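You operate a simulated robot arm through the tools that you are given. There is no shell and no other tool.

You are at the controls of a simulated robot arm. One attempt, no reset.

Task
Lid both tins and put them in the drawer over the tilt-out.
Fine: press each lid home on the tin of its colour; shut the drawer.
Where things are to end (x, y in the base frame): red tin within 0.06 m of [1.07, -0.09]; green tin within 0.06 m of [1.07, 0.06].

It is judged by the outcome, as a careful person would: the job done as asked, and still so three seconds after it is handed in. It fails if anything else is knocked over, pushed out of place, dropped, spilled or broken. Lids that push on must go on centred and level and be pressed home; caps that screw on are set level and turned clockwise until they are tight.

Robot
A 7-joint arm with a two-finger parallel gripper, fixed in place. Base frame: the origin is at the foot of the arm, x ahead of it, y to its left, z up. Lengths are in m, angles in degrees, forces in N, time in s.
Its first joint turns from -166.0 to 166.0 degrees. Payload 4.4 kg.
The tool frame sits at the grasp point between the pads (the TCP): z along the fingers, y along the line on which they close. The tips reach 0.023 m beyond it. Largest opening 0.094 m; finger width 0.038, thickness 0.01; the body of the gripper, 0.054 by 0.096 m, starts 0.039 m behind the TCP.
Orientation is that of the tool frame in the base frame, as [roll, pitch, yaw] about the fixed x, y, z axes, in that order (R = Rz(yaw) Ry(pitch) Rx(roll)). With the fingers straight down and closing along the base's y, the tool's x points along the base's -x, its y along +y and its z along -z.

Tools
- The arm moves only by the tool step_arm. Its argument "rows" is a list of rows, each a list of 3 entries, a list of its own where there are three numbers: the shift along the tool's x, y, z in m, then the turn, a rotation vector about the tool's x, y, z in degrees, then the closure, from 0 (fully open) to 1 (shut). In form: [[[x, y, z], [rx, ry, rz], hand], ...]. A call has 1 to 20 rows; each row is the pose to reach, as a shift and turn from the pose commanded when the call began, along the tool's axes at that moment. Rows are played at 5 a second. More than 0.05 m and 8.6 degrees between two rows, or a gripper value outside its range, and nothing of the call is played. A pose out of reach is approached as far as the arm can. The call stops where the force on the tool passes 40 N (or 10 N more than at its start, if that is more) or the arm is blocked; 0.2 s more then pass. Each finger travels about 0.072 m/s and halts on what it meets, pressing with about 30 N; the grip force reading is that of the motor and also rises with nothing between the fingers. The clock runs only during rows and for 0.2 s after the last one: add rows that repeat a pose to give the fingers time. The reply holds the time, the measured pose of the TCP, the force on the tool along the base axes, the opening and the grip force, in the units named above and with some noise, with the torque about the TCP (base axes, N m) and any sound that the robot's microphone picked up.
- Cameras (640 x 400 px; columns grow to the right, rows downward): "scene" is fixed at [0.0511, -0.6526, 1.4024]; the picture's right is [0.33, -0.95, 0.00], its down [-0.39, -0.14, -0.91] and it looks along [0.86, 0.30, -0.42] (base axes); focal length 312 px, centre (320, 200). "wrist" rides on the gripper at [0.086, 0.016, -0.074] in the tool frame; the picture's right is [-0.18, 0.98, 0.00], its down [-0.58, -0.11, -0.81] and it looks along [-0.79, -0.15, 0.59] (tool axes); focal length 243 px, centre (320, 200). There is no depth. A picture from a camera that has moved, and an enlarged one, comes with that camera's place and axes in the base frame and with its lens.
- get_image(camera): a new picture of that camera. It takes no simulated time.
- zoom(camera, box): a new picture of the part [left, top, right, bottom] of that camera's present view, enlarged. It takes no simulated time.
- finish_job(): hands the job in; it is judged then, once.

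Places have to be worked out from the pictures, the camera data and where the tool is seen. Open the gripper and draw the arm clear of the work before you hand the job in, unless the task says otherwise.

The tools are called after "Request:" as name(argument=value, ...) on one line, values as JSON. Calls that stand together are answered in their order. step_arm: Moves the arm, as the interface text tells. Its arguments: {"type":"object","properties":{"rows":{"type":"array","items":{"type":"array"}}},"required":["rows"]} The other tools are called the same way: get_image (camera) takes a picture; zoom (camera, box) takes an enlarged picture of a part of a camera's view; finish_job () hands the job in.

At the start:

```text
time_s: 0.0
tool_pos: [0.5897, -0.0953, 1.2283]
tcp_rot: [180.0, 0.0, -180.0]
ft_force: [-0.1, -0.7, 0.6]
moment: [-0.04, -0.01, 0.01]
grip_width: 0.094
finger_force: 0.0
```

scene: 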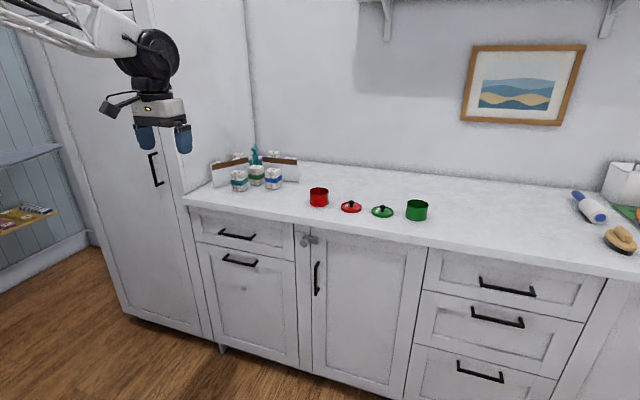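
wrist: 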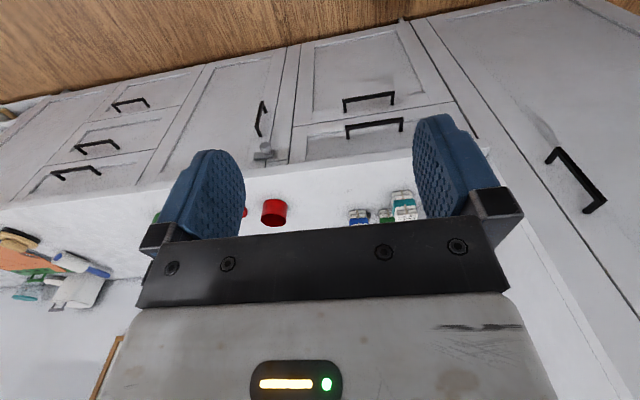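

I'll start by looking closely at the counter items and the drawer fronts.

Request:
zoom(camera="scene", box=[200, 140, 440, 290])

Request:
zoom(camera="scene", box=[280, 170, 440, 270])

Request:
zoom(camera="scene", box=[180, 190, 340, 290])

Request:
zoom(camera="wrist", box=[220, 60, 480, 240])

```text
2.67 times, centred on (320, 215) of scene
camera zoom: at [0.0511, -0.6526, 1.4024], right [0.33, -0.95, 0.0], down [-0.39, -0.14, -0.91], along [0.86, 0.3, -0.42], focal length 831 px, centre (320, 160)
```

zoom: 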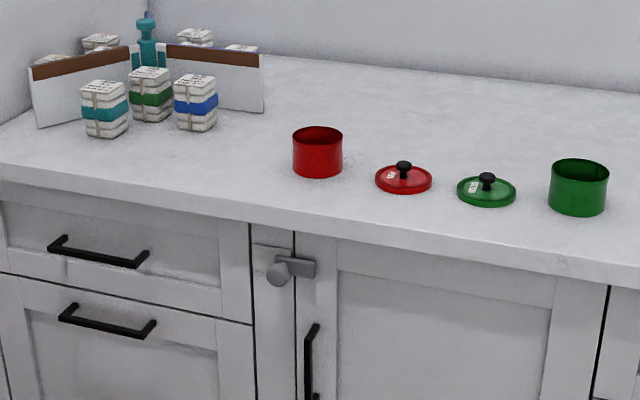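

```text
4.00 times, centred on (360, 220) of scene
camera zoom: at [0.0511, -0.6526, 1.4024], right [0.33, -0.95, 0.0], down [-0.39, -0.14, -0.91], along [0.86, 0.3, -0.42], focal length 1246 px, centre (160, 120)
```

zoom: 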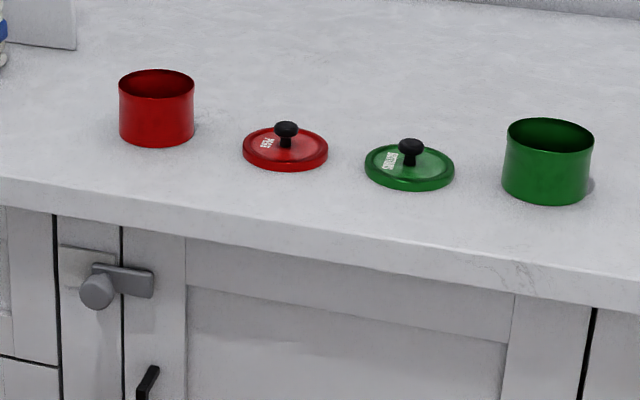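

```text
4.00 times, centred on (260, 240) of scene
camera zoom: at [0.0511, -0.6526, 1.4024], right [0.33, -0.95, 0.0], down [-0.39, -0.14, -0.91], along [0.86, 0.3, -0.42], focal length 1246 px, centre (560, 40)
```

zoom: 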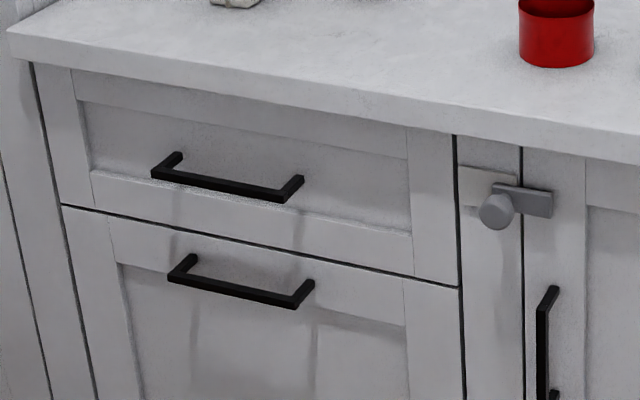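

```text
2.22 times, centred on (350, 150) of wrist
camera zoom: at [0.5045, -0.0798, 1.3034], right [0.18, 0.98, 0.0], down [0.58, -0.11, 0.81], along [0.79, -0.15, -0.59], focal length 539 px, centre (253, 311)
```

zoom: 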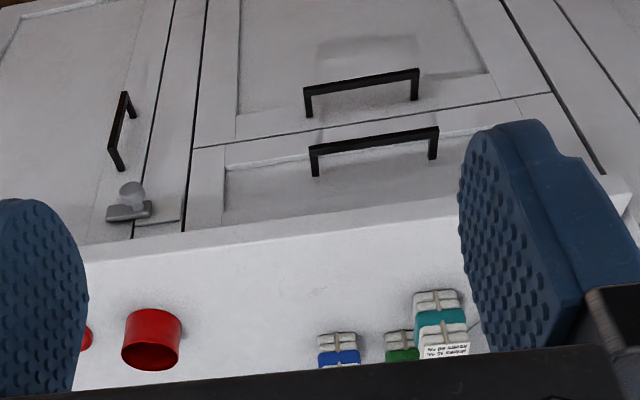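

The drawer handle triangulates to about (0.91, -0.01, 0.77). The four items sit in a row at x≈1.035, with y≈-0.31 (red tin), -0.43 (red lid), -0.54 (green lid) and -0.65 (green tin), on a counter at z≈0.905. That is far out for the arm, so I'll test its reach high above the counter first.

Request:
step_arm(rows=[[[-0.033, -0.026, 0], [0, 0, 0], 0], [[-0.066, -0.053, 0], [0, 0, 0], 0], [[-0.099, -0.08, 0], [0, 0, 0], 0], [[-0.132, -0.106, 0], [0, 0, 0], 0], [[-0.165, -0.132, 0], [0, 0, 0], 0], [[-0.198, -0.159, 0], [0, 0, 0], 0], [[-0.231, -0.186, 0], [0, 0, 0], 0], [[-0.26, -0.212, 0], [0, 0, 0], 0], [[-0.26, -0.212, 0], [0, 0, 0], 0]])

Request:
get_image(camera="wrist")

Request:
get_image(camera="scene")

```text
time_s: 2.0
tool_pos: [0.8526, -0.3081, 1.2285]
tcp_rot: [179.9, 0.0, 179.9]
ft_force: [-0.4, 0.3, -0.7]
moment: [0.02, 0.01, -0.02]
grip_width: 0.094
finger_force: 0.0
```

```text
taken
camera wrist: at [0.7674, -0.2921, 1.3044], right [0.18, 0.98, 0.0], down [0.58, -0.11, 0.81], along [0.79, -0.15, -0.59], focal length 243 px, centre (320, 200)
```

wrist: 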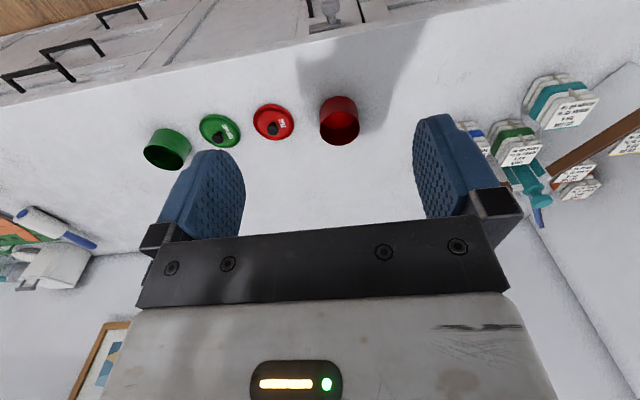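

```text
taken
```

scene: 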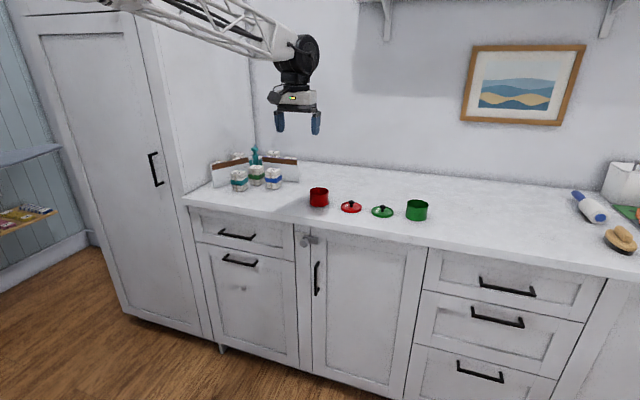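

Downward reach holds so far at radius 0.91, and the red tin again works out at (1.031, -0.306). I'll keep going out towards x=1.03 at this height.

Request:
step_arm(rows=[[[-0.03, 0, 0], [0, 0, 0], 0], [[-0.06, 0, 0], [0, 0, 0], 0], [[-0.09, 0, 0], [0, 0, 0], 0], [[-0.12, 0, 0], [0, 0, 0], 0], [[-0.15, 0, 0], [0, 0, 0], 0], [[-0.178, 0, 0], [0, 0, 0], 0], [[-0.178, 0, 0], [0, 0, 0], 0]])

Request:
get_image(camera="wrist")

Request:
get_image(camera="scene")

```text
time_s: 3.6
tool_pos: [1.0289, -0.308, 1.2283]
tcp_rot: [180.0, 0.1, 179.9]
ft_force: [0.2, 0.5, -0.4]
moment: [0.01, 0.0, -0.03]
grip_width: 0.0941
finger_force: 0.1
```

```text
taken
camera wrist: at [0.9442, -0.2923, 1.3037], right [0.18, 0.98, 0.0], down [0.58, -0.11, 0.81], along [0.79, -0.15, -0.59], focal length 243 px, centre (320, 200)
```

wrist: 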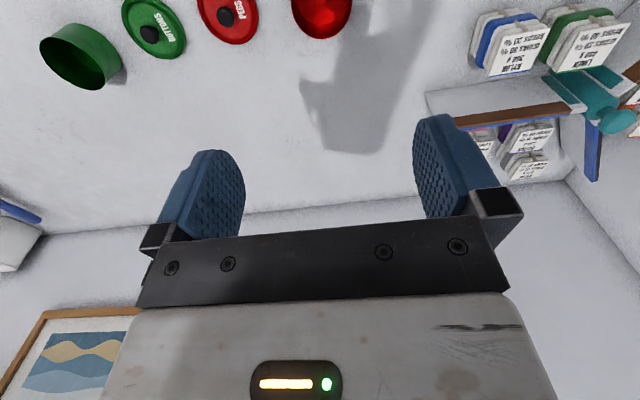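

```text
taken
```

scene: 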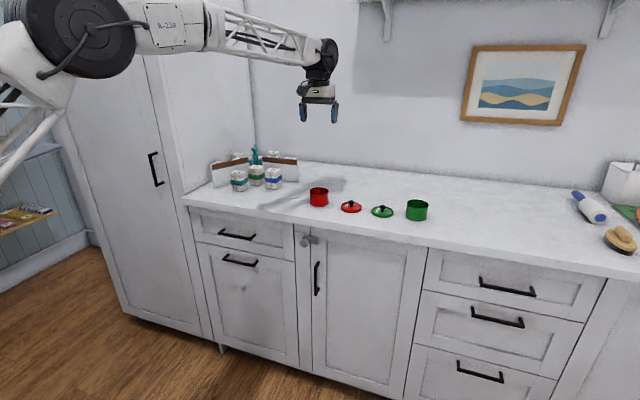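

Reach is fine here. I'll back off in x and shift along y so the wrist camera gets a good close view of all four items.

Request:
step_arm(rows=[[[0.02, -0.03, 0.0], [0, 0, 0], 0], [[0.04, -0.06, 0.02], [0, 0, 0], 0], [[0.06, -0.09, 0.04], [0, 0, 0], 0], [[0.08, -0.12, 0.06], [0, 0, 0], 0], [[0.1, -0.15, 0.08], [0, 0, 0], 0], [[0.12, -0.17, 0.1], [0, 0, 0], 0], [[0.12, -0.17, 0.1], [0, 0, 0], 0]])

Request:
get_image(camera="wrist")

Request:
zoom(camera="wrist", box=[160, 0, 480, 200])

Request:
zoom(camera="scene", box=[290, 170, 450, 270])

```text
time_s: 5.2
tool_pos: [0.9074, -0.4788, 1.1258]
tcp_rot: [179.9, -0.1, -180.0]
ft_force: [0.3, -0.1, 0.6]
moment: [-0.02, -0.03, -0.01]
grip_width: 0.0941
finger_force: 0.2
```

```text
taken
camera wrist: at [0.822, -0.4619, 1.2024], right [0.18, 0.98, 0.0], down [0.58, -0.11, 0.81], along [0.79, -0.15, -0.59], focal length 243 px, centre (320, 200)
```

wrist: 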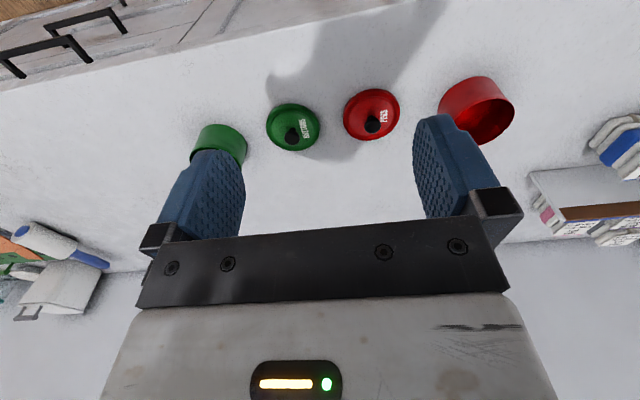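

```text
2.00 times, centred on (320, 100) of wrist
camera zoom: at [0.822, -0.4619, 1.2024], right [0.18, 0.98, 0.0], down [0.58, -0.11, 0.81], along [0.79, -0.15, -0.59], focal length 485 px, centre (320, 400)
```

zoom: 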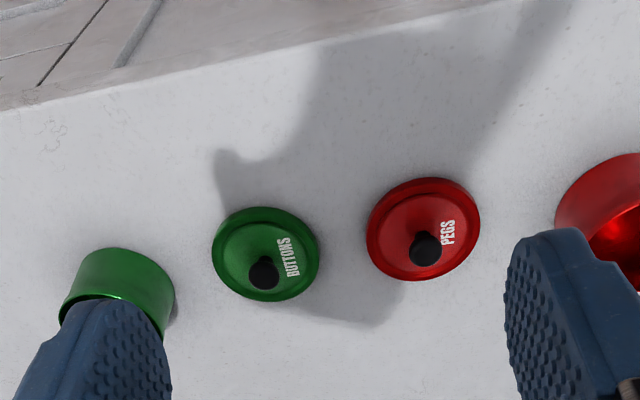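

```text
4.00 times, centred on (370, 220) of scene
camera zoom: at [0.0511, -0.6526, 1.4024], right [0.33, -0.95, 0.0], down [-0.39, -0.14, -0.91], along [0.86, 0.3, -0.42], focal length 1246 px, centre (120, 120)
```

zoom: 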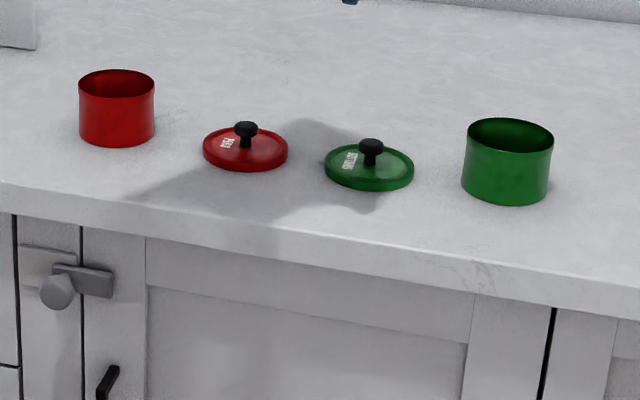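

The lid centres come out at (1.030, -0.429) for red and (1.031, -0.540) for green, with knob tops near z≈0.933. I'll go lower for a close, flatter view to measure the knob and lid heights.

Request:
step_arm(rows=[[[0.0, 0.01, 0.04], [0, 0, 0], 0], [[0.0, 0.02, 0.08], [0, 0, 0], 0], [[0.0, 0.03, 0.12], [0, 0, 0], 0], [[0.0, 0.03, 0.12], [0, 0, 0], 0]])

Request:
get_image(camera="wrist")

Request:
zoom(camera="wrist", box=[240, 60, 440, 185])

```text
time_s: 6.2
tool_pos: [0.9042, -0.4483, 1.0089]
tcp_rot: [180.0, 0.1, 179.9]
ft_force: [0.3, 1.3, 0.4]
moment: [-0.01, 0.01, 0.01]
grip_width: 0.0941
finger_force: 0.0
```

```text
taken
camera wrist: at [0.8189, -0.4329, 1.0856], right [0.18, 0.98, 0.0], down [0.58, -0.11, 0.81], along [0.79, -0.15, -0.59], focal length 243 px, centre (320, 200)
```

wrist: 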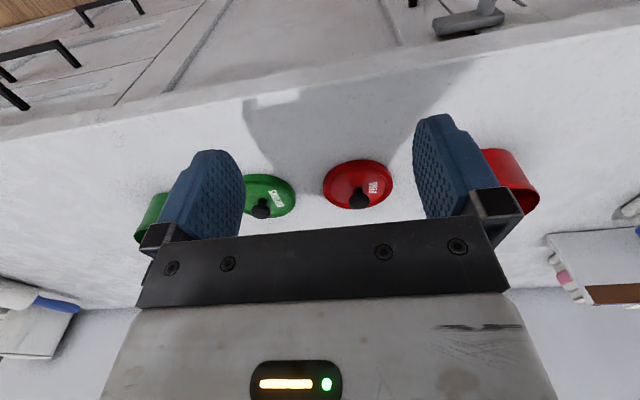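

```text
3.20 times, centred on (340, 122) of wrist
camera zoom: at [0.8189, -0.4329, 1.0856], right [0.18, 0.98, 0.0], down [0.58, -0.11, 0.81], along [0.79, -0.15, -0.59], focal length 776 px, centre (256, 448)
```

zoom: 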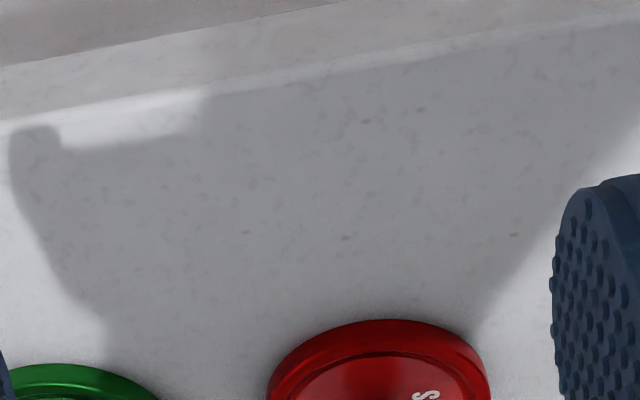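

The lid is at the lower part of the frame, so I'll zoom in on it to measure.

Request:
zoom(camera="wrist", box=[300, 140, 428, 220])

Request:
zoom(camera="scene", box=[330, 190, 394, 230])

Request:
step_arm(rows=[[[0, 0, 0], [0, 0, 0], 0]])

```text
5.00 times, centred on (364, 180) of wrist
camera zoom: at [0.8189, -0.4329, 1.0856], right [0.18, 0.98, 0.0], down [0.58, -0.11, 0.81], along [0.79, -0.15, -0.59], focal length 1213 px, centre (100, 300)
```

zoom: 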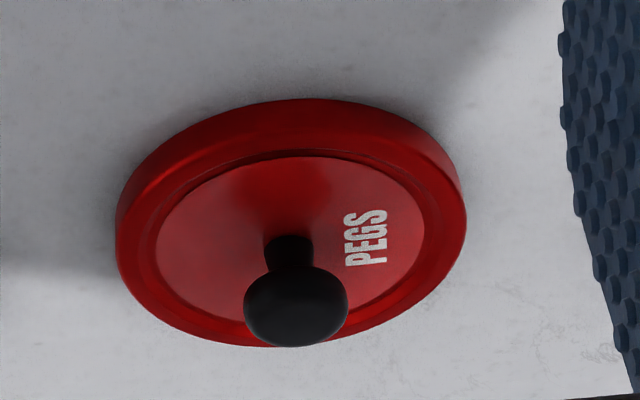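

```text
10.00 times, centred on (362, 210) of scene
camera zoom: at [0.0511, -0.6526, 1.4024], right [0.33, -0.95, 0.0], down [-0.39, -0.14, -0.91], along [0.86, 0.3, -0.42], focal length 3115 px, centre (-100, 100)
```

zoom: 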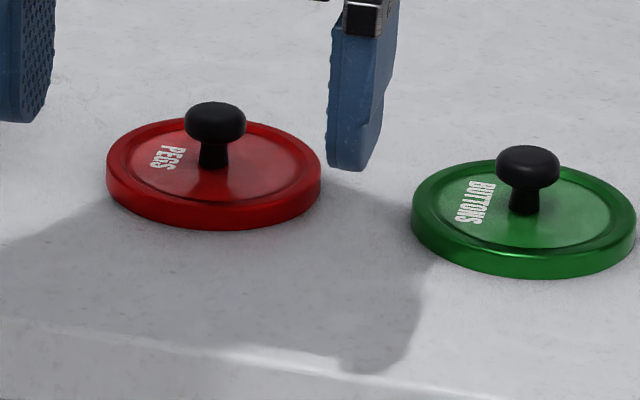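

```text
time_s: 6.6
tool_pos: [0.9045, -0.4483, 1.0104]
tcp_rot: [180.0, 0.0, -180.0]
ft_force: [0.8, -0.4, 0.4]
moment: [0.0, 0.0, 0.0]
grip_width: 0.0942
finger_force: 0.0
```

The knob cap is ≈21 mm wide with its top ≈31 mm above the counter, and the lid top is ≈9 mm above it. I'll move over the red lid at (1.030, -0.429) with the fingers part closed and look again.

Request:
step_arm(rows=[[[-0.04, 0.006, 0.0], [0, 0, 0], 0.2], [[-0.08, 0.012, 0.0], [0, 0, 0], 0.4], [[-0.1255, 0.019, 0.0], [0, 0, 0], 0.45], [[-0.1255, 0.019, 0.02], [0, 0, 0], 0.45], [[-0.1255, 0.019, 0.02], [0, 0, 0], 0.45]])

Request:
get_image(camera="wrist")

Request:
zoom(camera="scene", box=[314, 170, 394, 220])

```text
time_s: 7.8
tool_pos: [1.0339, -0.4245, 0.9869]
tcp_rot: [-180.0, 0.0, 180.0]
ft_force: [0.9, -0.4, -0.1]
moment: [0.02, 0.0, 0.01]
grip_width: 0.0515
finger_force: 0.1
```

```text
taken
camera wrist: at [0.9479, -0.4092, 1.0633], right [0.18, 0.98, 0.0], down [0.58, -0.11, 0.81], along [0.79, -0.15, -0.59], focal length 243 px, centre (320, 200)
```

wrist: 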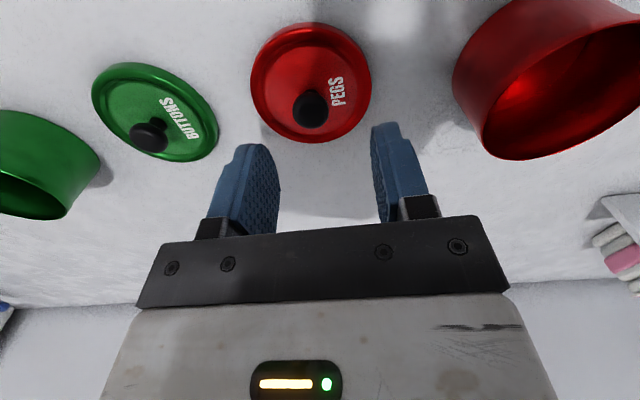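

```text
8.00 times, centred on (354, 195) of scene
camera zoom: at [0.0511, -0.6526, 1.4024], right [0.33, -0.95, 0.0], down [-0.39, -0.14, -0.91], along [0.86, 0.3, -0.42], focal length 2492 px, centre (48, 240)
```

zoom: 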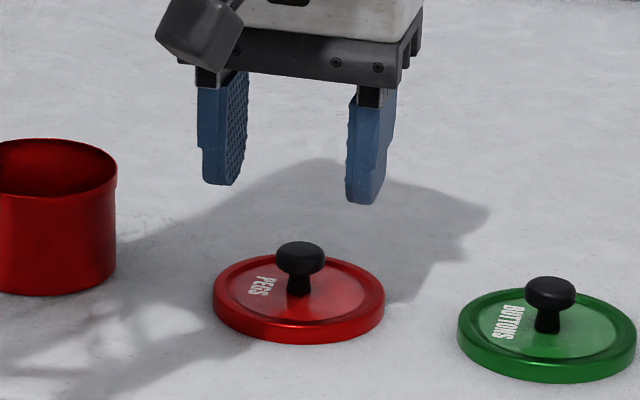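

The readings are trustworthy to a few mm. The TCP is at (1.034, -0.4245) and the knob at about (1.031, -0.430), so I'll correct for that while descending partway.

Request:
step_arm(rows=[[[0.002, -0.003, 0.01], [0, 0, 0], 0.45], [[0.003, -0.0055, 0.028], [0, 0, 0], 0.45], [[0.003, -0.0055, 0.028], [0, 0, 0], 0.45], [[0.003, -0.0055, 0.028], [0, 0, 0], 0.45]])

Request:
get_image(camera="wrist")

Request:
zoom(camera="scene", box=[314, 170, 394, 220])

```text
time_s: 8.8
tool_pos: [1.0293, -0.4327, 0.959]
tcp_rot: [-180.0, 0.1, -180.0]
ft_force: [1.1, 0.1, 0.1]
moment: [0.01, -0.04, 0.03]
grip_width: 0.052
finger_force: 0.0
```

```text
taken
camera wrist: at [0.9443, -0.4154, 1.0356], right [0.18, 0.98, 0.0], down [0.58, -0.11, 0.81], along [0.79, -0.15, -0.59], focal length 243 px, centre (320, 200)
```

wrist: 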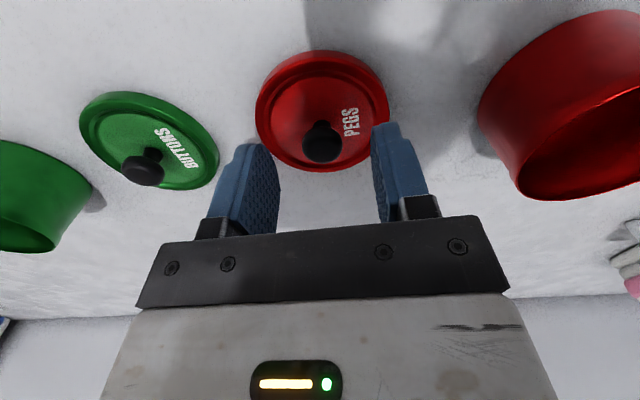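

```text
8.00 times, centred on (354, 195) of scene
camera zoom: at [0.0511, -0.6526, 1.4024], right [0.33, -0.95, 0.0], down [-0.39, -0.14, -0.91], along [0.86, 0.3, -0.42], focal length 2492 px, centre (48, 240)
```

zoom: 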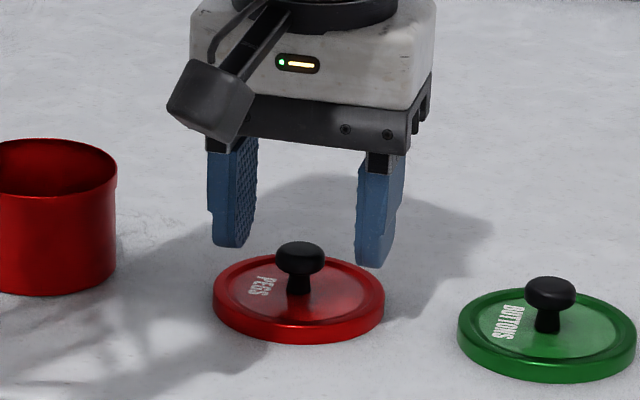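

The knob is within about 3 mm of the grip centre in the wrist frame. I'll descend 21 mm and close on the knob.

Request:
step_arm(rows=[[[-0.002, 0.001, 0.01], [0, 0, 0], 0.45], [[-0.002, 0.001, 0.021], [0, 0, 0], 0.45], [[-0.002, 0.001, 0.021], [0, 0, 0], 0.45]])

Request:
zoom(camera="scene", box=[314, 170, 394, 220])

Request:
get_image(camera="wrist")

```text
time_s: 9.6
tool_pos: [1.0326, -0.4303, 0.942]
tcp_rot: [-179.8, 0.3, -179.9]
ft_force: [-5.1, 3.7, 25.5]
moment: [0.23, 0.31, 0.03]
grip_width: 0.0517
finger_force: 0.1
```

```text
8.00 times, centred on (354, 195) of scene
camera zoom: at [0.0511, -0.6526, 1.4024], right [0.33, -0.95, 0.0], down [-0.39, -0.14, -0.91], along [0.86, 0.3, -0.42], focal length 2492 px, centre (48, 240)
```

zoom: 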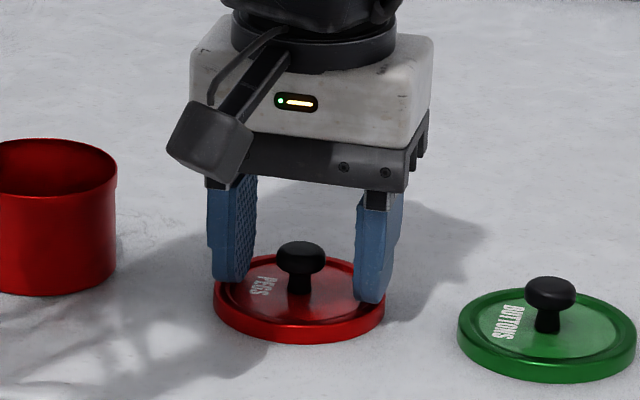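

```text
taken
camera wrist: at [0.9463, -0.4151, 1.0173], right [0.18, 0.98, 0.0], down [0.58, -0.11, 0.81], along [0.79, -0.15, -0.59], focal length 243 px, centre (320, 200)
```

wrist: 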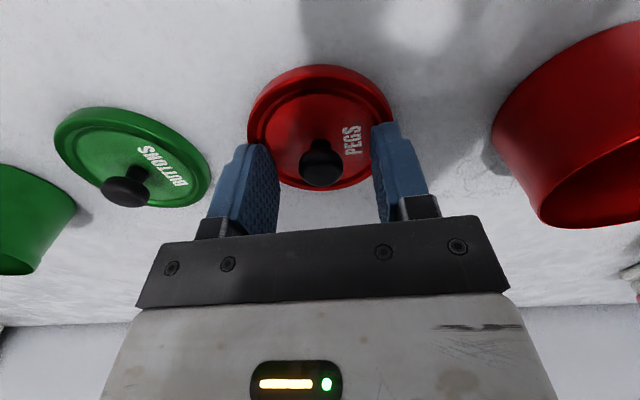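

The tips touched the lid rim with about 25 N at TCP z≈0.942, which puts the lid's top edge at ≈0.919. I'll lift 6 mm and then close on the knob.

Request:
step_arm(rows=[[[0, 0, -0.006], [0, 0, 0], 0.45], [[0, 0, -0.006], [0, 0, 0], 0.6], [[0, 0, -0.006], [0, 0, 0], 0.8], [[0, 0, -0.006], [0, 0, 0], 0.9], [[0, 0, -0.006], [0, 0, 0], 1.0], [[0, 0, -0.006], [0, 0, 0], 1.0]])

Request:
zoom(camera="scene", box=[314, 170, 394, 220])

Request:
get_image(camera="wrist")

```text
time_s: 11.0
tool_pos: [1.0304, -0.433, 0.9445]
tcp_rot: [180.0, 0.0, 179.9]
ft_force: [0.1, 0.6, -1.3]
moment: [0.02, -0.02, 0.01]
grip_width: 0.0185
finger_force: 30.3
```

```text
8.00 times, centred on (354, 195) of scene
camera zoom: at [0.0511, -0.6526, 1.4024], right [0.33, -0.95, 0.0], down [-0.39, -0.14, -0.91], along [0.86, 0.3, -0.42], focal length 2492 px, centre (48, 240)
```

zoom: 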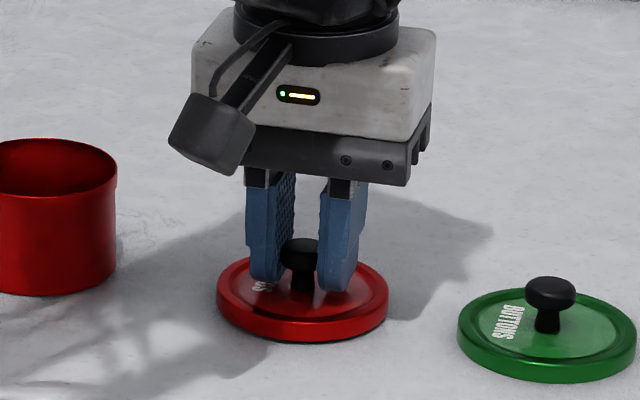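

```text
taken
camera wrist: at [0.9463, -0.4159, 1.0209], right [0.18, 0.98, 0.0], down [0.58, -0.11, 0.81], along [0.79, -0.15, -0.59], focal length 243 px, centre (320, 200)
```

wrist: 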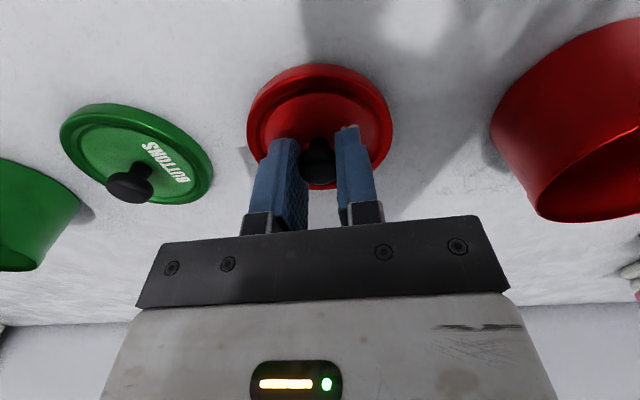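

The knob is held with a width of 18.5 mm and 30 N. I'll lift the red lid and carry it above the red tin.

Request:
step_arm(rows=[[[0, 0, -0.025], [0, 0, 0], 1.0], [[0, 0, -0.055], [0, 0, 0], 1.0], [[0, 0, -0.095], [0, 0, 0], 1.0], [[0, 0.03, -0.095], [0, 0, 0], 1.0], [[0, 0.06, -0.095], [0, 0, 0], 1.0], [[0, 0.06, -0.095], [0, 0, 0], 1.0]])

Request:
get_image(camera="wrist")

Request:
zoom(camera="scene", box=[280, 150, 376, 210])

```text
time_s: 12.4
tool_pos: [1.036, -0.3739, 1.0399]
tcp_rot: [-180.0, -0.1, -180.0]
ft_force: [0.4, -0.9, -0.1]
moment: [-0.02, -0.01, -0.01]
grip_width: 0.0186
finger_force: 29.9
```

```text
taken
camera wrist: at [0.9502, -0.3582, 1.1148], right [0.18, 0.98, 0.0], down [0.58, -0.11, 0.81], along [0.79, -0.15, -0.59], focal length 243 px, centre (320, 200)
```

wrist: 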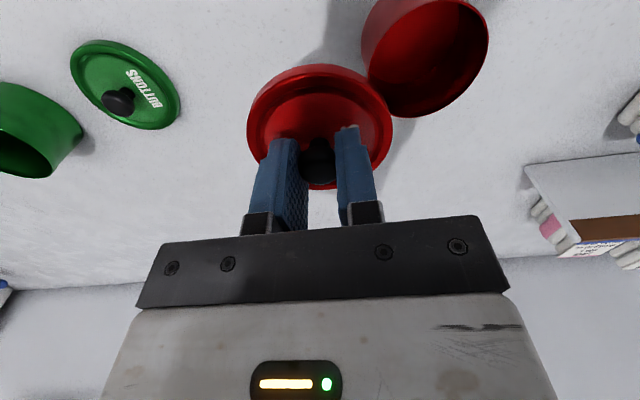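

```text
6.67 times, centred on (328, 180) of scene
camera zoom: at [0.0511, -0.6526, 1.4024], right [0.33, -0.95, 0.0], down [-0.39, -0.14, -0.91], along [0.86, 0.3, -0.42], focal length 2077 px, centre (267, 333)
```

zoom: 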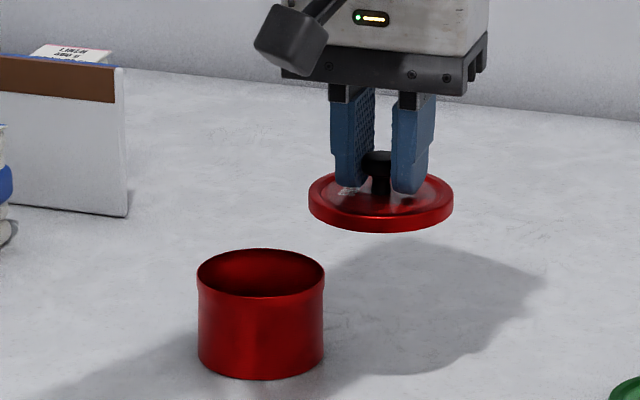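

The lid is held level, its centre about 7 mm behind the TCP in x. The tin centre is ≈(1.032, -0.306), so I'll aim the TCP at (1.039, -0.306), stop just above the rim and check alignment.

Request:
step_arm(rows=[[[-0.001, 0.03, 0], [0, 0, 0], 1.0], [[-0.003, 0.068, 0], [0, 0, 0], 1.0], [[-0.003, 0.068, 0.015], [0, 0, 0], 1.0], [[-0.003, 0.068, 0.033], [0, 0, 0], 1.0], [[-0.003, 0.068, 0.033], [0, 0, 0], 1.0]])

Request:
get_image(camera="wrist")

Request:
zoom(camera="scene", box=[288, 165, 352, 205])

Request:
zoom(camera="wrist", box=[220, 0, 420, 125])

```text
time_s: 13.6
tool_pos: [1.035, -0.3057, 1.0058]
tcp_rot: [-180.0, 0.0, -179.9]
ft_force: [-0.1, -0.6, 0.2]
moment: [-0.02, 0.03, 0.0]
grip_width: 0.0185
finger_force: 29.9
```

```text
taken
camera wrist: at [0.9498, -0.2903, 1.0815], right [0.18, 0.98, 0.0], down [0.58, -0.11, 0.81], along [0.79, -0.15, -0.59], focal length 243 px, centre (320, 200)
```

wrist: 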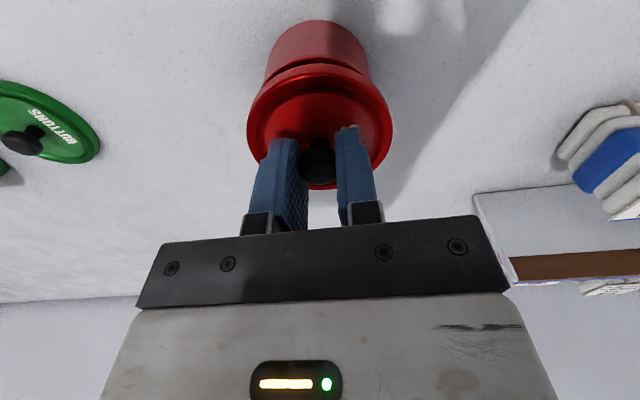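

```text
10.00 times, centred on (320, 185) of scene
camera zoom: at [0.0511, -0.6526, 1.4024], right [0.33, -0.95, 0.0], down [-0.39, -0.14, -0.91], along [0.86, 0.3, -0.42], focal length 3115 px, centre (320, 350)
```

zoom: 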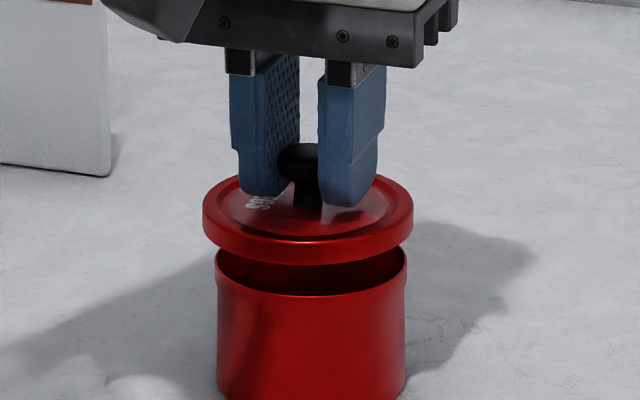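

```text
3.20 times, centred on (320, 62) of wrist
camera zoom: at [0.9498, -0.2903, 1.0815], right [0.18, 0.98, 0.0], down [0.58, -0.11, 0.81], along [0.79, -0.15, -0.59], focal length 776 px, centre (320, 640)
```

zoom: 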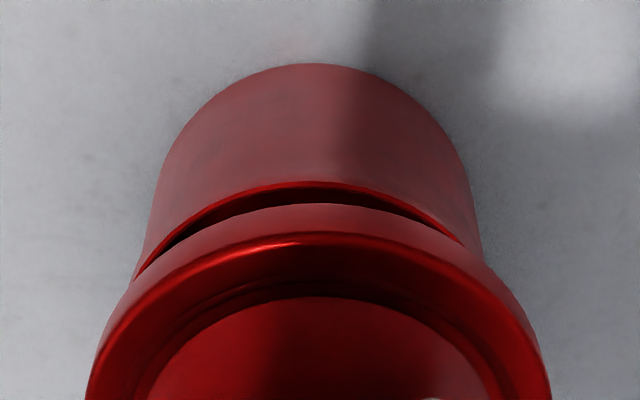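

Scene and wrist views agree that the lid is about 1.7 mm too far in +y and within 1 mm in x. I'll nudge it, come down to a few mm above the rim and recheck.

Request:
step_arm(rows=[[[0.0008, -0.0017, 0.0], [0, 0, 0], 1.0], [[0.0008, -0.0017, 0.008], [0, 0, 0], 1.0], [[0.0008, -0.0017, 0.008], [0, 0, 0], 1.0]])

Request:
zoom(camera="scene", box=[288, 165, 352, 205])

Request:
zoom(camera="wrist", box=[220, 0, 420, 125])

```text
time_s: 14.4
tool_pos: [1.0334, -0.3077, 0.9978]
tcp_rot: [180.0, 0.0, 180.0]
ft_force: [-0.6, 0.1, 0.0]
moment: [0.0, -0.02, 0.04]
grip_width: 0.0183
finger_force: 29.8
```

```text
10.00 times, centred on (320, 185) of scene
camera zoom: at [0.0511, -0.6526, 1.4024], right [0.33, -0.95, 0.0], down [-0.39, -0.14, -0.91], along [0.86, 0.3, -0.42], focal length 3115 px, centre (320, 350)
```

zoom: 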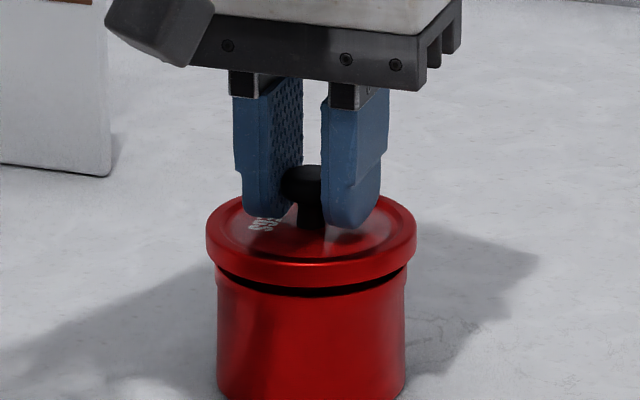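

```text
3.20 times, centred on (320, 62) of wrist
camera zoom: at [0.9486, -0.2919, 1.0738], right [0.18, 0.98, 0.0], down [0.58, -0.11, 0.81], along [0.79, -0.15, -0.59], focal length 776 px, centre (320, 640)
```

zoom: 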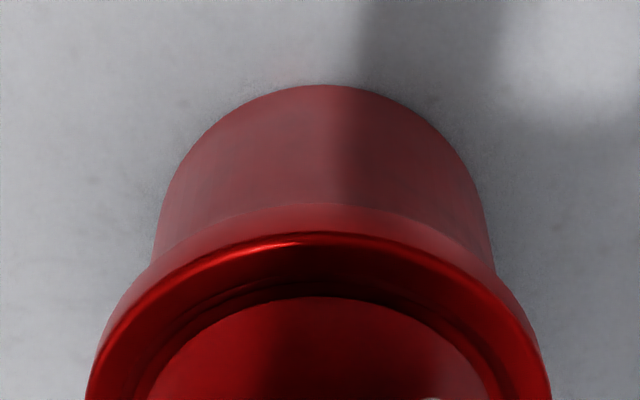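

Laterally the lid is now within 0.5 mm and in depth within about 1 mm. I'll lower it slowly onto the rim and watch the forces.

Request:
step_arm(rows=[[[0, 0, 0.003], [0, 0, 0], 1.0], [[0, 0, 0.006], [0, 0, 0], 1.0], [[0, 0, 0.008], [0, 0, 0], 1.0], [[0, 0, 0.008], [0, 0, 0], 1.0]])

Request:
zoom(camera="scene", box=[288, 165, 352, 205])

Request:
zoom(camera="wrist", box=[220, 0, 420, 125])

```text
time_s: 15.4
tool_pos: [1.035, -0.3071, 0.9907]
tcp_rot: [-180.0, -0.1, 180.0]
ft_force: [-0.1, 0.1, 0.6]
moment: [0.02, 0.01, -0.01]
grip_width: 0.0184
finger_force: 30.0
```

```text
10.00 times, centred on (320, 185) of scene
camera zoom: at [0.0511, -0.6526, 1.4024], right [0.33, -0.95, 0.0], down [-0.39, -0.14, -0.91], along [0.86, 0.3, -0.42], focal length 3115 px, centre (320, 350)
```

zoom: 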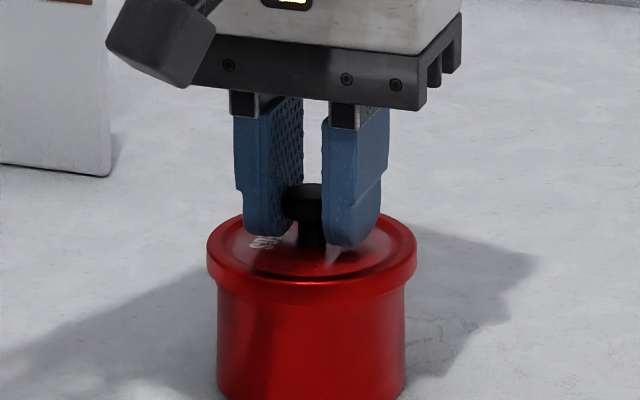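

```text
3.20 times, centred on (320, 62) of wrist
camera zoom: at [0.9492, -0.2919, 1.0664], right [0.18, 0.98, 0.0], down [0.58, -0.11, 0.81], along [0.79, -0.15, -0.59], focal length 776 px, centre (320, 640)
```

zoom: 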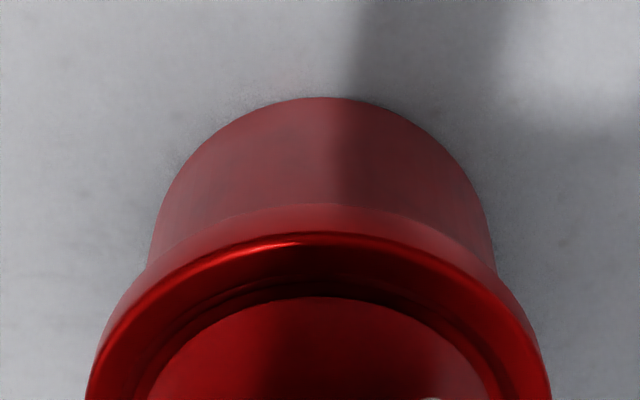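

There's no contact force yet and the skirt is right at the rim. I'll continue downwards in small steps.

Request:
step_arm(rows=[[[0, 0, 0.002], [0, 0, 0], 1.0], [[0, 0, 0.004], [0, 0, 0], 1.0], [[0, 0, 0.004], [0, 0, 0], 1.0]])

Request:
zoom(camera="scene", box=[288, 165, 352, 205])

```text
time_s: 16.2
tool_pos: [1.0338, -0.3066, 0.986]
tcp_rot: [-180.0, 0.0, 180.0]
ft_force: [-0.2, -0.5, 0.0]
moment: [0.01, 0.0, 0.0]
grip_width: 0.0181
finger_force: 29.8
```

```text
10.00 times, centred on (320, 185) of scene
camera zoom: at [0.0511, -0.6526, 1.4024], right [0.33, -0.95, 0.0], down [-0.39, -0.14, -0.91], along [0.86, 0.3, -0.42], focal length 3115 px, centre (320, 350)
```

zoom: 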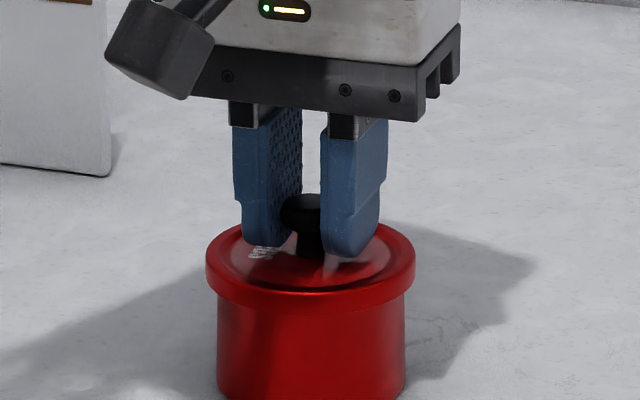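

Still no force and the skirt is going over the rim, so I'll keep pressing down.

Request:
step_arm(rows=[[[0, 0, 0.002], [0, 0, 0], 1.0], [[0, 0, 0.004], [0, 0, 0], 1.0], [[0, 0, 0.006], [0, 0, 0], 1.0], [[0, 0, 0.006], [0, 0, 0], 1.0]])

Request:
zoom(camera="scene", box=[288, 165, 352, 205])

```text
time_s: 17.0
tool_pos: [1.0355, -0.308, 0.9874]
tcp_rot: [-179.9, 0.4, -180.0]
ft_force: [-0.2, -0.9, 2.5]
moment: [-0.04, -0.03, -0.01]
grip_width: 0.0182
finger_force: 30.1
heard: snap
stopped in row 4: the force on the tool passed its limit at 42 N (the readings are from after the stop); the commanded pose is now the measured one
```

```text
10.00 times, centred on (320, 185) of scene
camera zoom: at [0.0511, -0.6526, 1.4024], right [0.33, -0.95, 0.0], down [-0.39, -0.14, -0.91], along [0.86, 0.3, -0.42], focal length 3115 px, centre (320, 350)
```

zoom: 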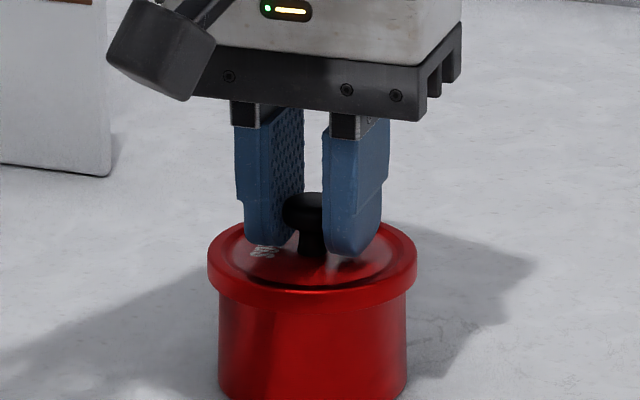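

I heard a snap and the lid looks level and seated. I'll open, lift clear and inspect it.

Request:
step_arm(rows=[[[0, 0, 0], [0, 0, 0], 0.8], [[0, 0, 0], [0, 0, 0], 0.5], [[0, 0, 0], [0, 0, 0], 0.45], [[0, 0, -0.02], [0, 0, 0], 0.45], [[0, 0, -0.05], [0, 0, 0], 0.45], [[0, 0, -0.09], [0, 0, 0], 0.45], [[0, -0.05, -0.09], [0, 0, 0], 0.45], [[0, -0.1, -0.09], [0, 0, 0], 0.45], [[0, -0.1, -0.09], [0, 0, 0], 0.45]])

Request:
zoom(camera="scene", box=[288, 165, 352, 205])

Request:
get_image(camera="wrist")

Request:
zoom(camera="scene", box=[360, 180, 440, 230])

```text
time_s: 19.0
tool_pos: [1.038, -0.4068, 1.0749]
tcp_rot: [-179.9, 0.2, -180.0]
ft_force: [-0.7, -0.3, 0.0]
moment: [0.01, -0.04, -0.02]
grip_width: 0.0518
finger_force: 0.0
```

```text
10.00 times, centred on (320, 185) of scene
camera zoom: at [0.0511, -0.6526, 1.4024], right [0.33, -0.95, 0.0], down [-0.39, -0.14, -0.91], along [0.86, 0.3, -0.42], focal length 3115 px, centre (320, 350)
```

zoom: 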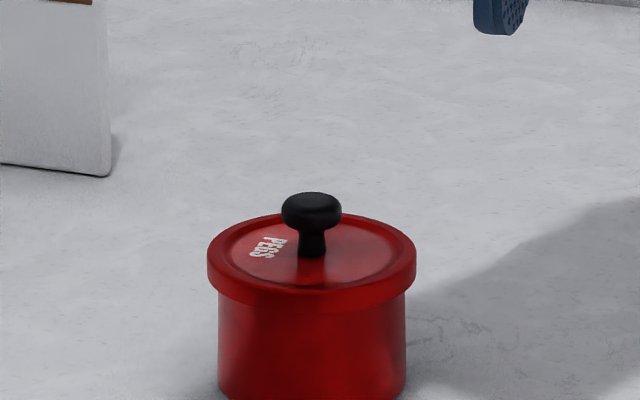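

```text
taken
camera wrist: at [0.9519, -0.3915, 1.1507], right [0.18, 0.98, 0.0], down [0.58, -0.11, 0.81], along [0.8, -0.15, -0.59], focal length 243 px, centre (320, 200)
```

wrist: 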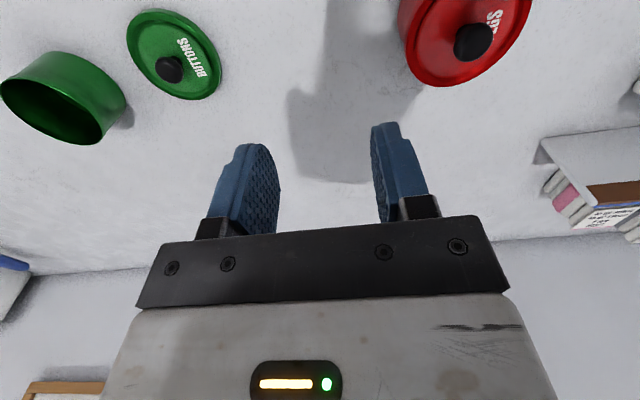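

```text
8.00 times, centred on (400, 205) of scene
camera zoom: at [0.0511, -0.6526, 1.4024], right [0.33, -0.95, 0.0], down [-0.39, -0.14, -0.91], along [0.86, 0.3, -0.42], focal length 2492 px, centre (-320, 160)
```

zoom: 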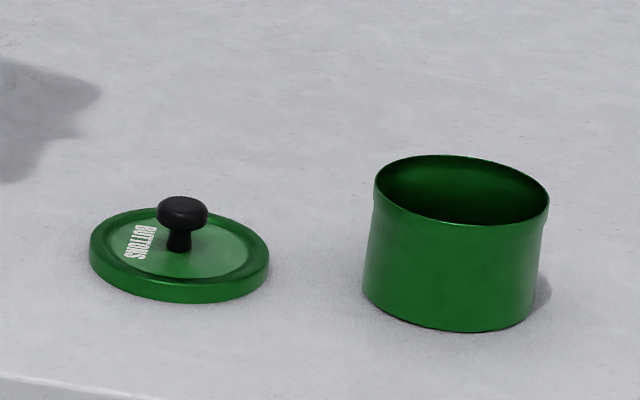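

The red lid is level and flush. The green lid is at ≈(1.029, -0.539), so I'll move above it next.

Request:
step_arm(rows=[[[0.003, -0.044, 0], [0, 0, 0], 0.45], [[0.006, -0.088, 0], [0, 0, 0], 0.45], [[0.009, -0.132, 0.01], [0, 0, 0], 0.45], [[0.009, -0.132, 0.05], [0, 0, 0], 0.45], [[0.009, -0.132, 0.09], [0, 0, 0], 0.45], [[0.009, -0.132, 0.105], [0, 0, 0], 0.45], [[0.009, -0.132, 0.105], [0, 0, 0], 0.45]])

Request:
get_image(camera="wrist")

Request:
zoom(camera="scene", box=[350, 175, 430, 225])

```text
time_s: 20.6
tool_pos: [1.0275, -0.5412, 0.9705]
tcp_rot: [-179.9, 0.3, 180.0]
ft_force: [0.4, -0.4, -0.3]
moment: [0.0, -0.04, -0.01]
grip_width: 0.0514
finger_force: 0.1
```

```text
taken
camera wrist: at [0.9429, -0.5254, 1.0453], right [0.18, 0.98, 0.0], down [0.58, -0.11, 0.81], along [0.8, -0.15, -0.59], focal length 243 px, centre (320, 200)
```

wrist: 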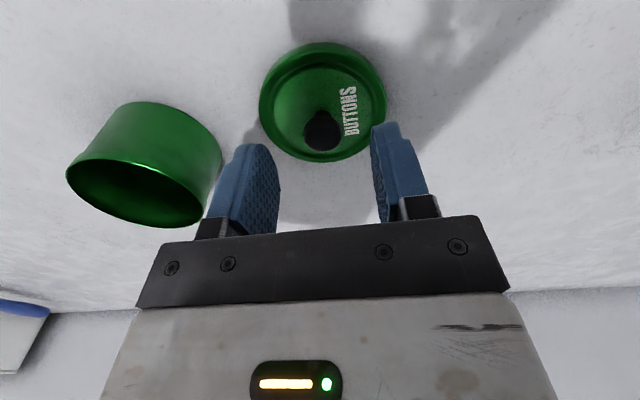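

```text
8.00 times, centred on (390, 200) of scene
camera zoom: at [0.0511, -0.6526, 1.4024], right [0.33, -0.95, 0.0], down [-0.39, -0.14, -0.91], along [0.86, 0.3, -0.42], focal length 2492 px, centre (-240, 200)
```

zoom: 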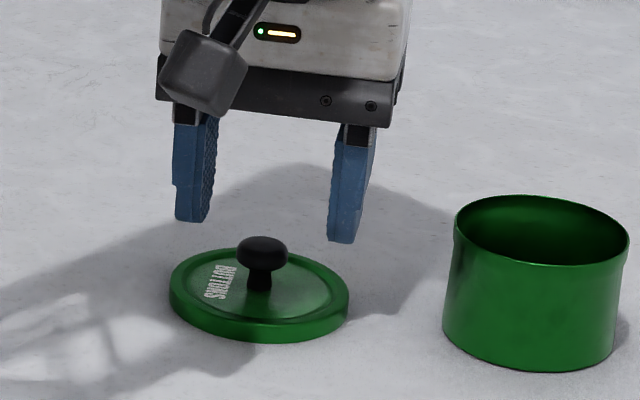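

The knob is centred between the fingers to about 1 mm. I'll descend to TCP z≈0.945, take out the 0.3° of pitch and grip.

Request:
step_arm(rows=[[[0, 0.001, 0.01], [0, -0.3, 0], 0.45], [[0, 0.001, 0.02], [0, -0.3, 0], 0.45], [[0, 0.001, 0.0255], [0, -0.3, 0], 0.45], [[0, 0.001, 0.0255], [0, -0.3, 0], 0.45]])

Request:
zoom(camera="scene", box=[350, 175, 430, 225])

```text
time_s: 21.6
tool_pos: [1.0269, -0.5396, 0.9466]
tcp_rot: [-179.9, 0.5, 180.0]
ft_force: [0.3, -0.1, 0.1]
moment: [0.02, -0.01, 0.01]
grip_width: 0.0516
finger_force: 0.0
```

```text
8.00 times, centred on (390, 200) of scene
camera zoom: at [0.0511, -0.6526, 1.4024], right [0.33, -0.95, 0.0], down [-0.39, -0.14, -0.91], along [0.86, 0.3, -0.42], focal length 2492 px, centre (-240, 200)
```

zoom: 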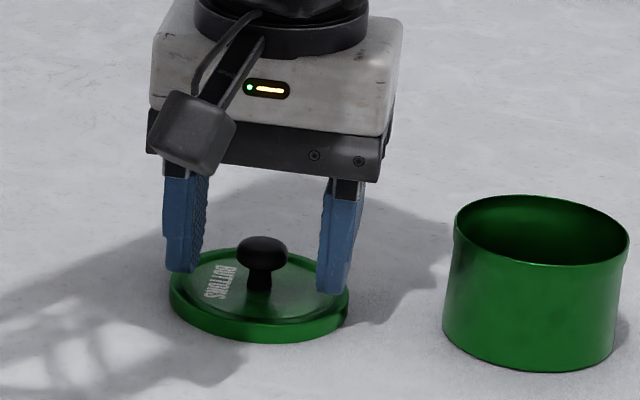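

Not touching yet, but the pitch correction went the wrong way. I'll reverse its sign and close on the knob.

Request:
step_arm(rows=[[[0, 0, 0], [0, 0.5, 0], 0.45], [[0, 0, 0], [0, 0.5, 0], 0.6], [[0, 0, 0], [0, 0.5, 0], 0.8], [[0, 0, 0], [0, 0.5, 0], 1.0], [[0, 0, 0], [0, 0.5, 0], 1.0], [[0, 0, 0], [0, 0.5, 0], 1.0]])

Request:
get_image(camera="wrist")

Request:
zoom(camera="scene", box=[350, 175, 430, 225])

```text
time_s: 23.0
tool_pos: [1.027, -0.5395, 0.9453]
tcp_rot: [-180.0, 0.2, -180.0]
ft_force: [0.6, 0.2, 0.4]
moment: [0.03, -0.02, 0.01]
grip_width: 0.0184
finger_force: 30.0
```

```text
taken
camera wrist: at [0.9416, -0.5226, 1.022], right [0.18, 0.98, 0.0], down [0.58, -0.11, 0.81], along [0.79, -0.15, -0.59], focal length 243 px, centre (320, 200)
```

wrist: 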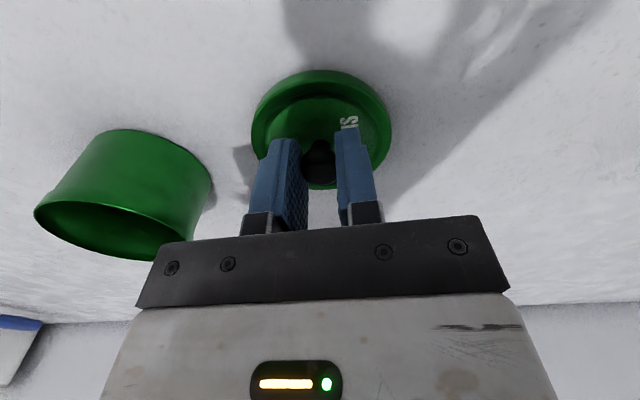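

```text
8.00 times, centred on (390, 200) of scene
camera zoom: at [0.0511, -0.6526, 1.4024], right [0.33, -0.95, 0.0], down [-0.39, -0.14, -0.91], along [0.86, 0.3, -0.42], focal length 2492 px, centre (-240, 200)
```

zoom: 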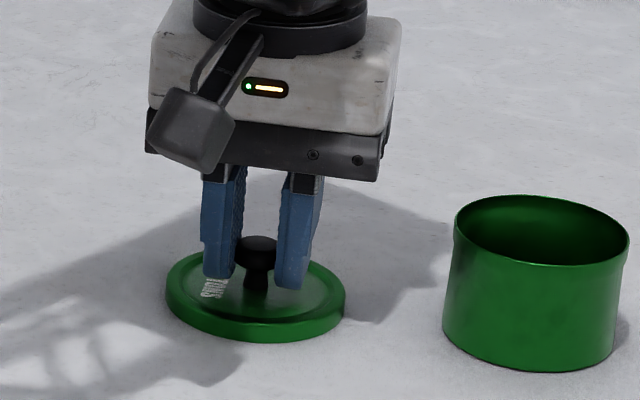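

The green lid is gripped. I'll lift it and move halfway towards the green tin.

Request:
step_arm(rows=[[[0, 0, -0.025], [0, 0.2, 0], 1.0], [[0, 0, -0.055], [0, 0.2, 0], 1.0], [[0, 0, -0.09], [0, 0.2, 0], 1.0], [[-0.007, -0.03, -0.09], [0, 0.2, 0], 1.0], [[-0.013, -0.06, -0.09], [0, 0.2, 0], 1.0], [[-0.013, -0.06, -0.09], [0, 0.2, 0], 1.0]])

Request:
get_image(camera="wrist")

Request:
zoom(camera="scene", box=[360, 165, 456, 225])

```text
time_s: 24.4
tool_pos: [1.0382, -0.5989, 1.0339]
tcp_rot: [180.0, -0.1, -180.0]
ft_force: [0.0, -0.5, -0.5]
moment: [0.01, 0.0, 0.01]
grip_width: 0.0185
finger_force: 30.1
```

```text
taken
camera wrist: at [0.9532, -0.5837, 1.1106], right [0.18, 0.98, 0.0], down [0.58, -0.11, 0.81], along [0.79, -0.15, -0.59], focal length 243 px, centre (320, 200)
```

wrist: 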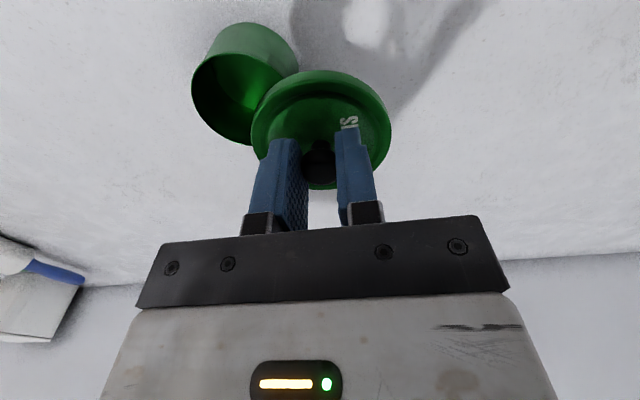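

```text
6.67 times, centred on (408, 195) of scene
camera zoom: at [0.0511, -0.6526, 1.4024], right [0.33, -0.95, 0.0], down [-0.39, -0.14, -0.91], along [0.86, 0.3, -0.42], focal length 2077 px, centre (-267, 233)
```

zoom: 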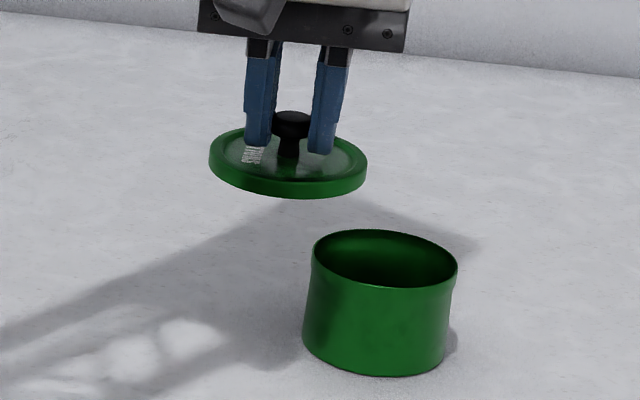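

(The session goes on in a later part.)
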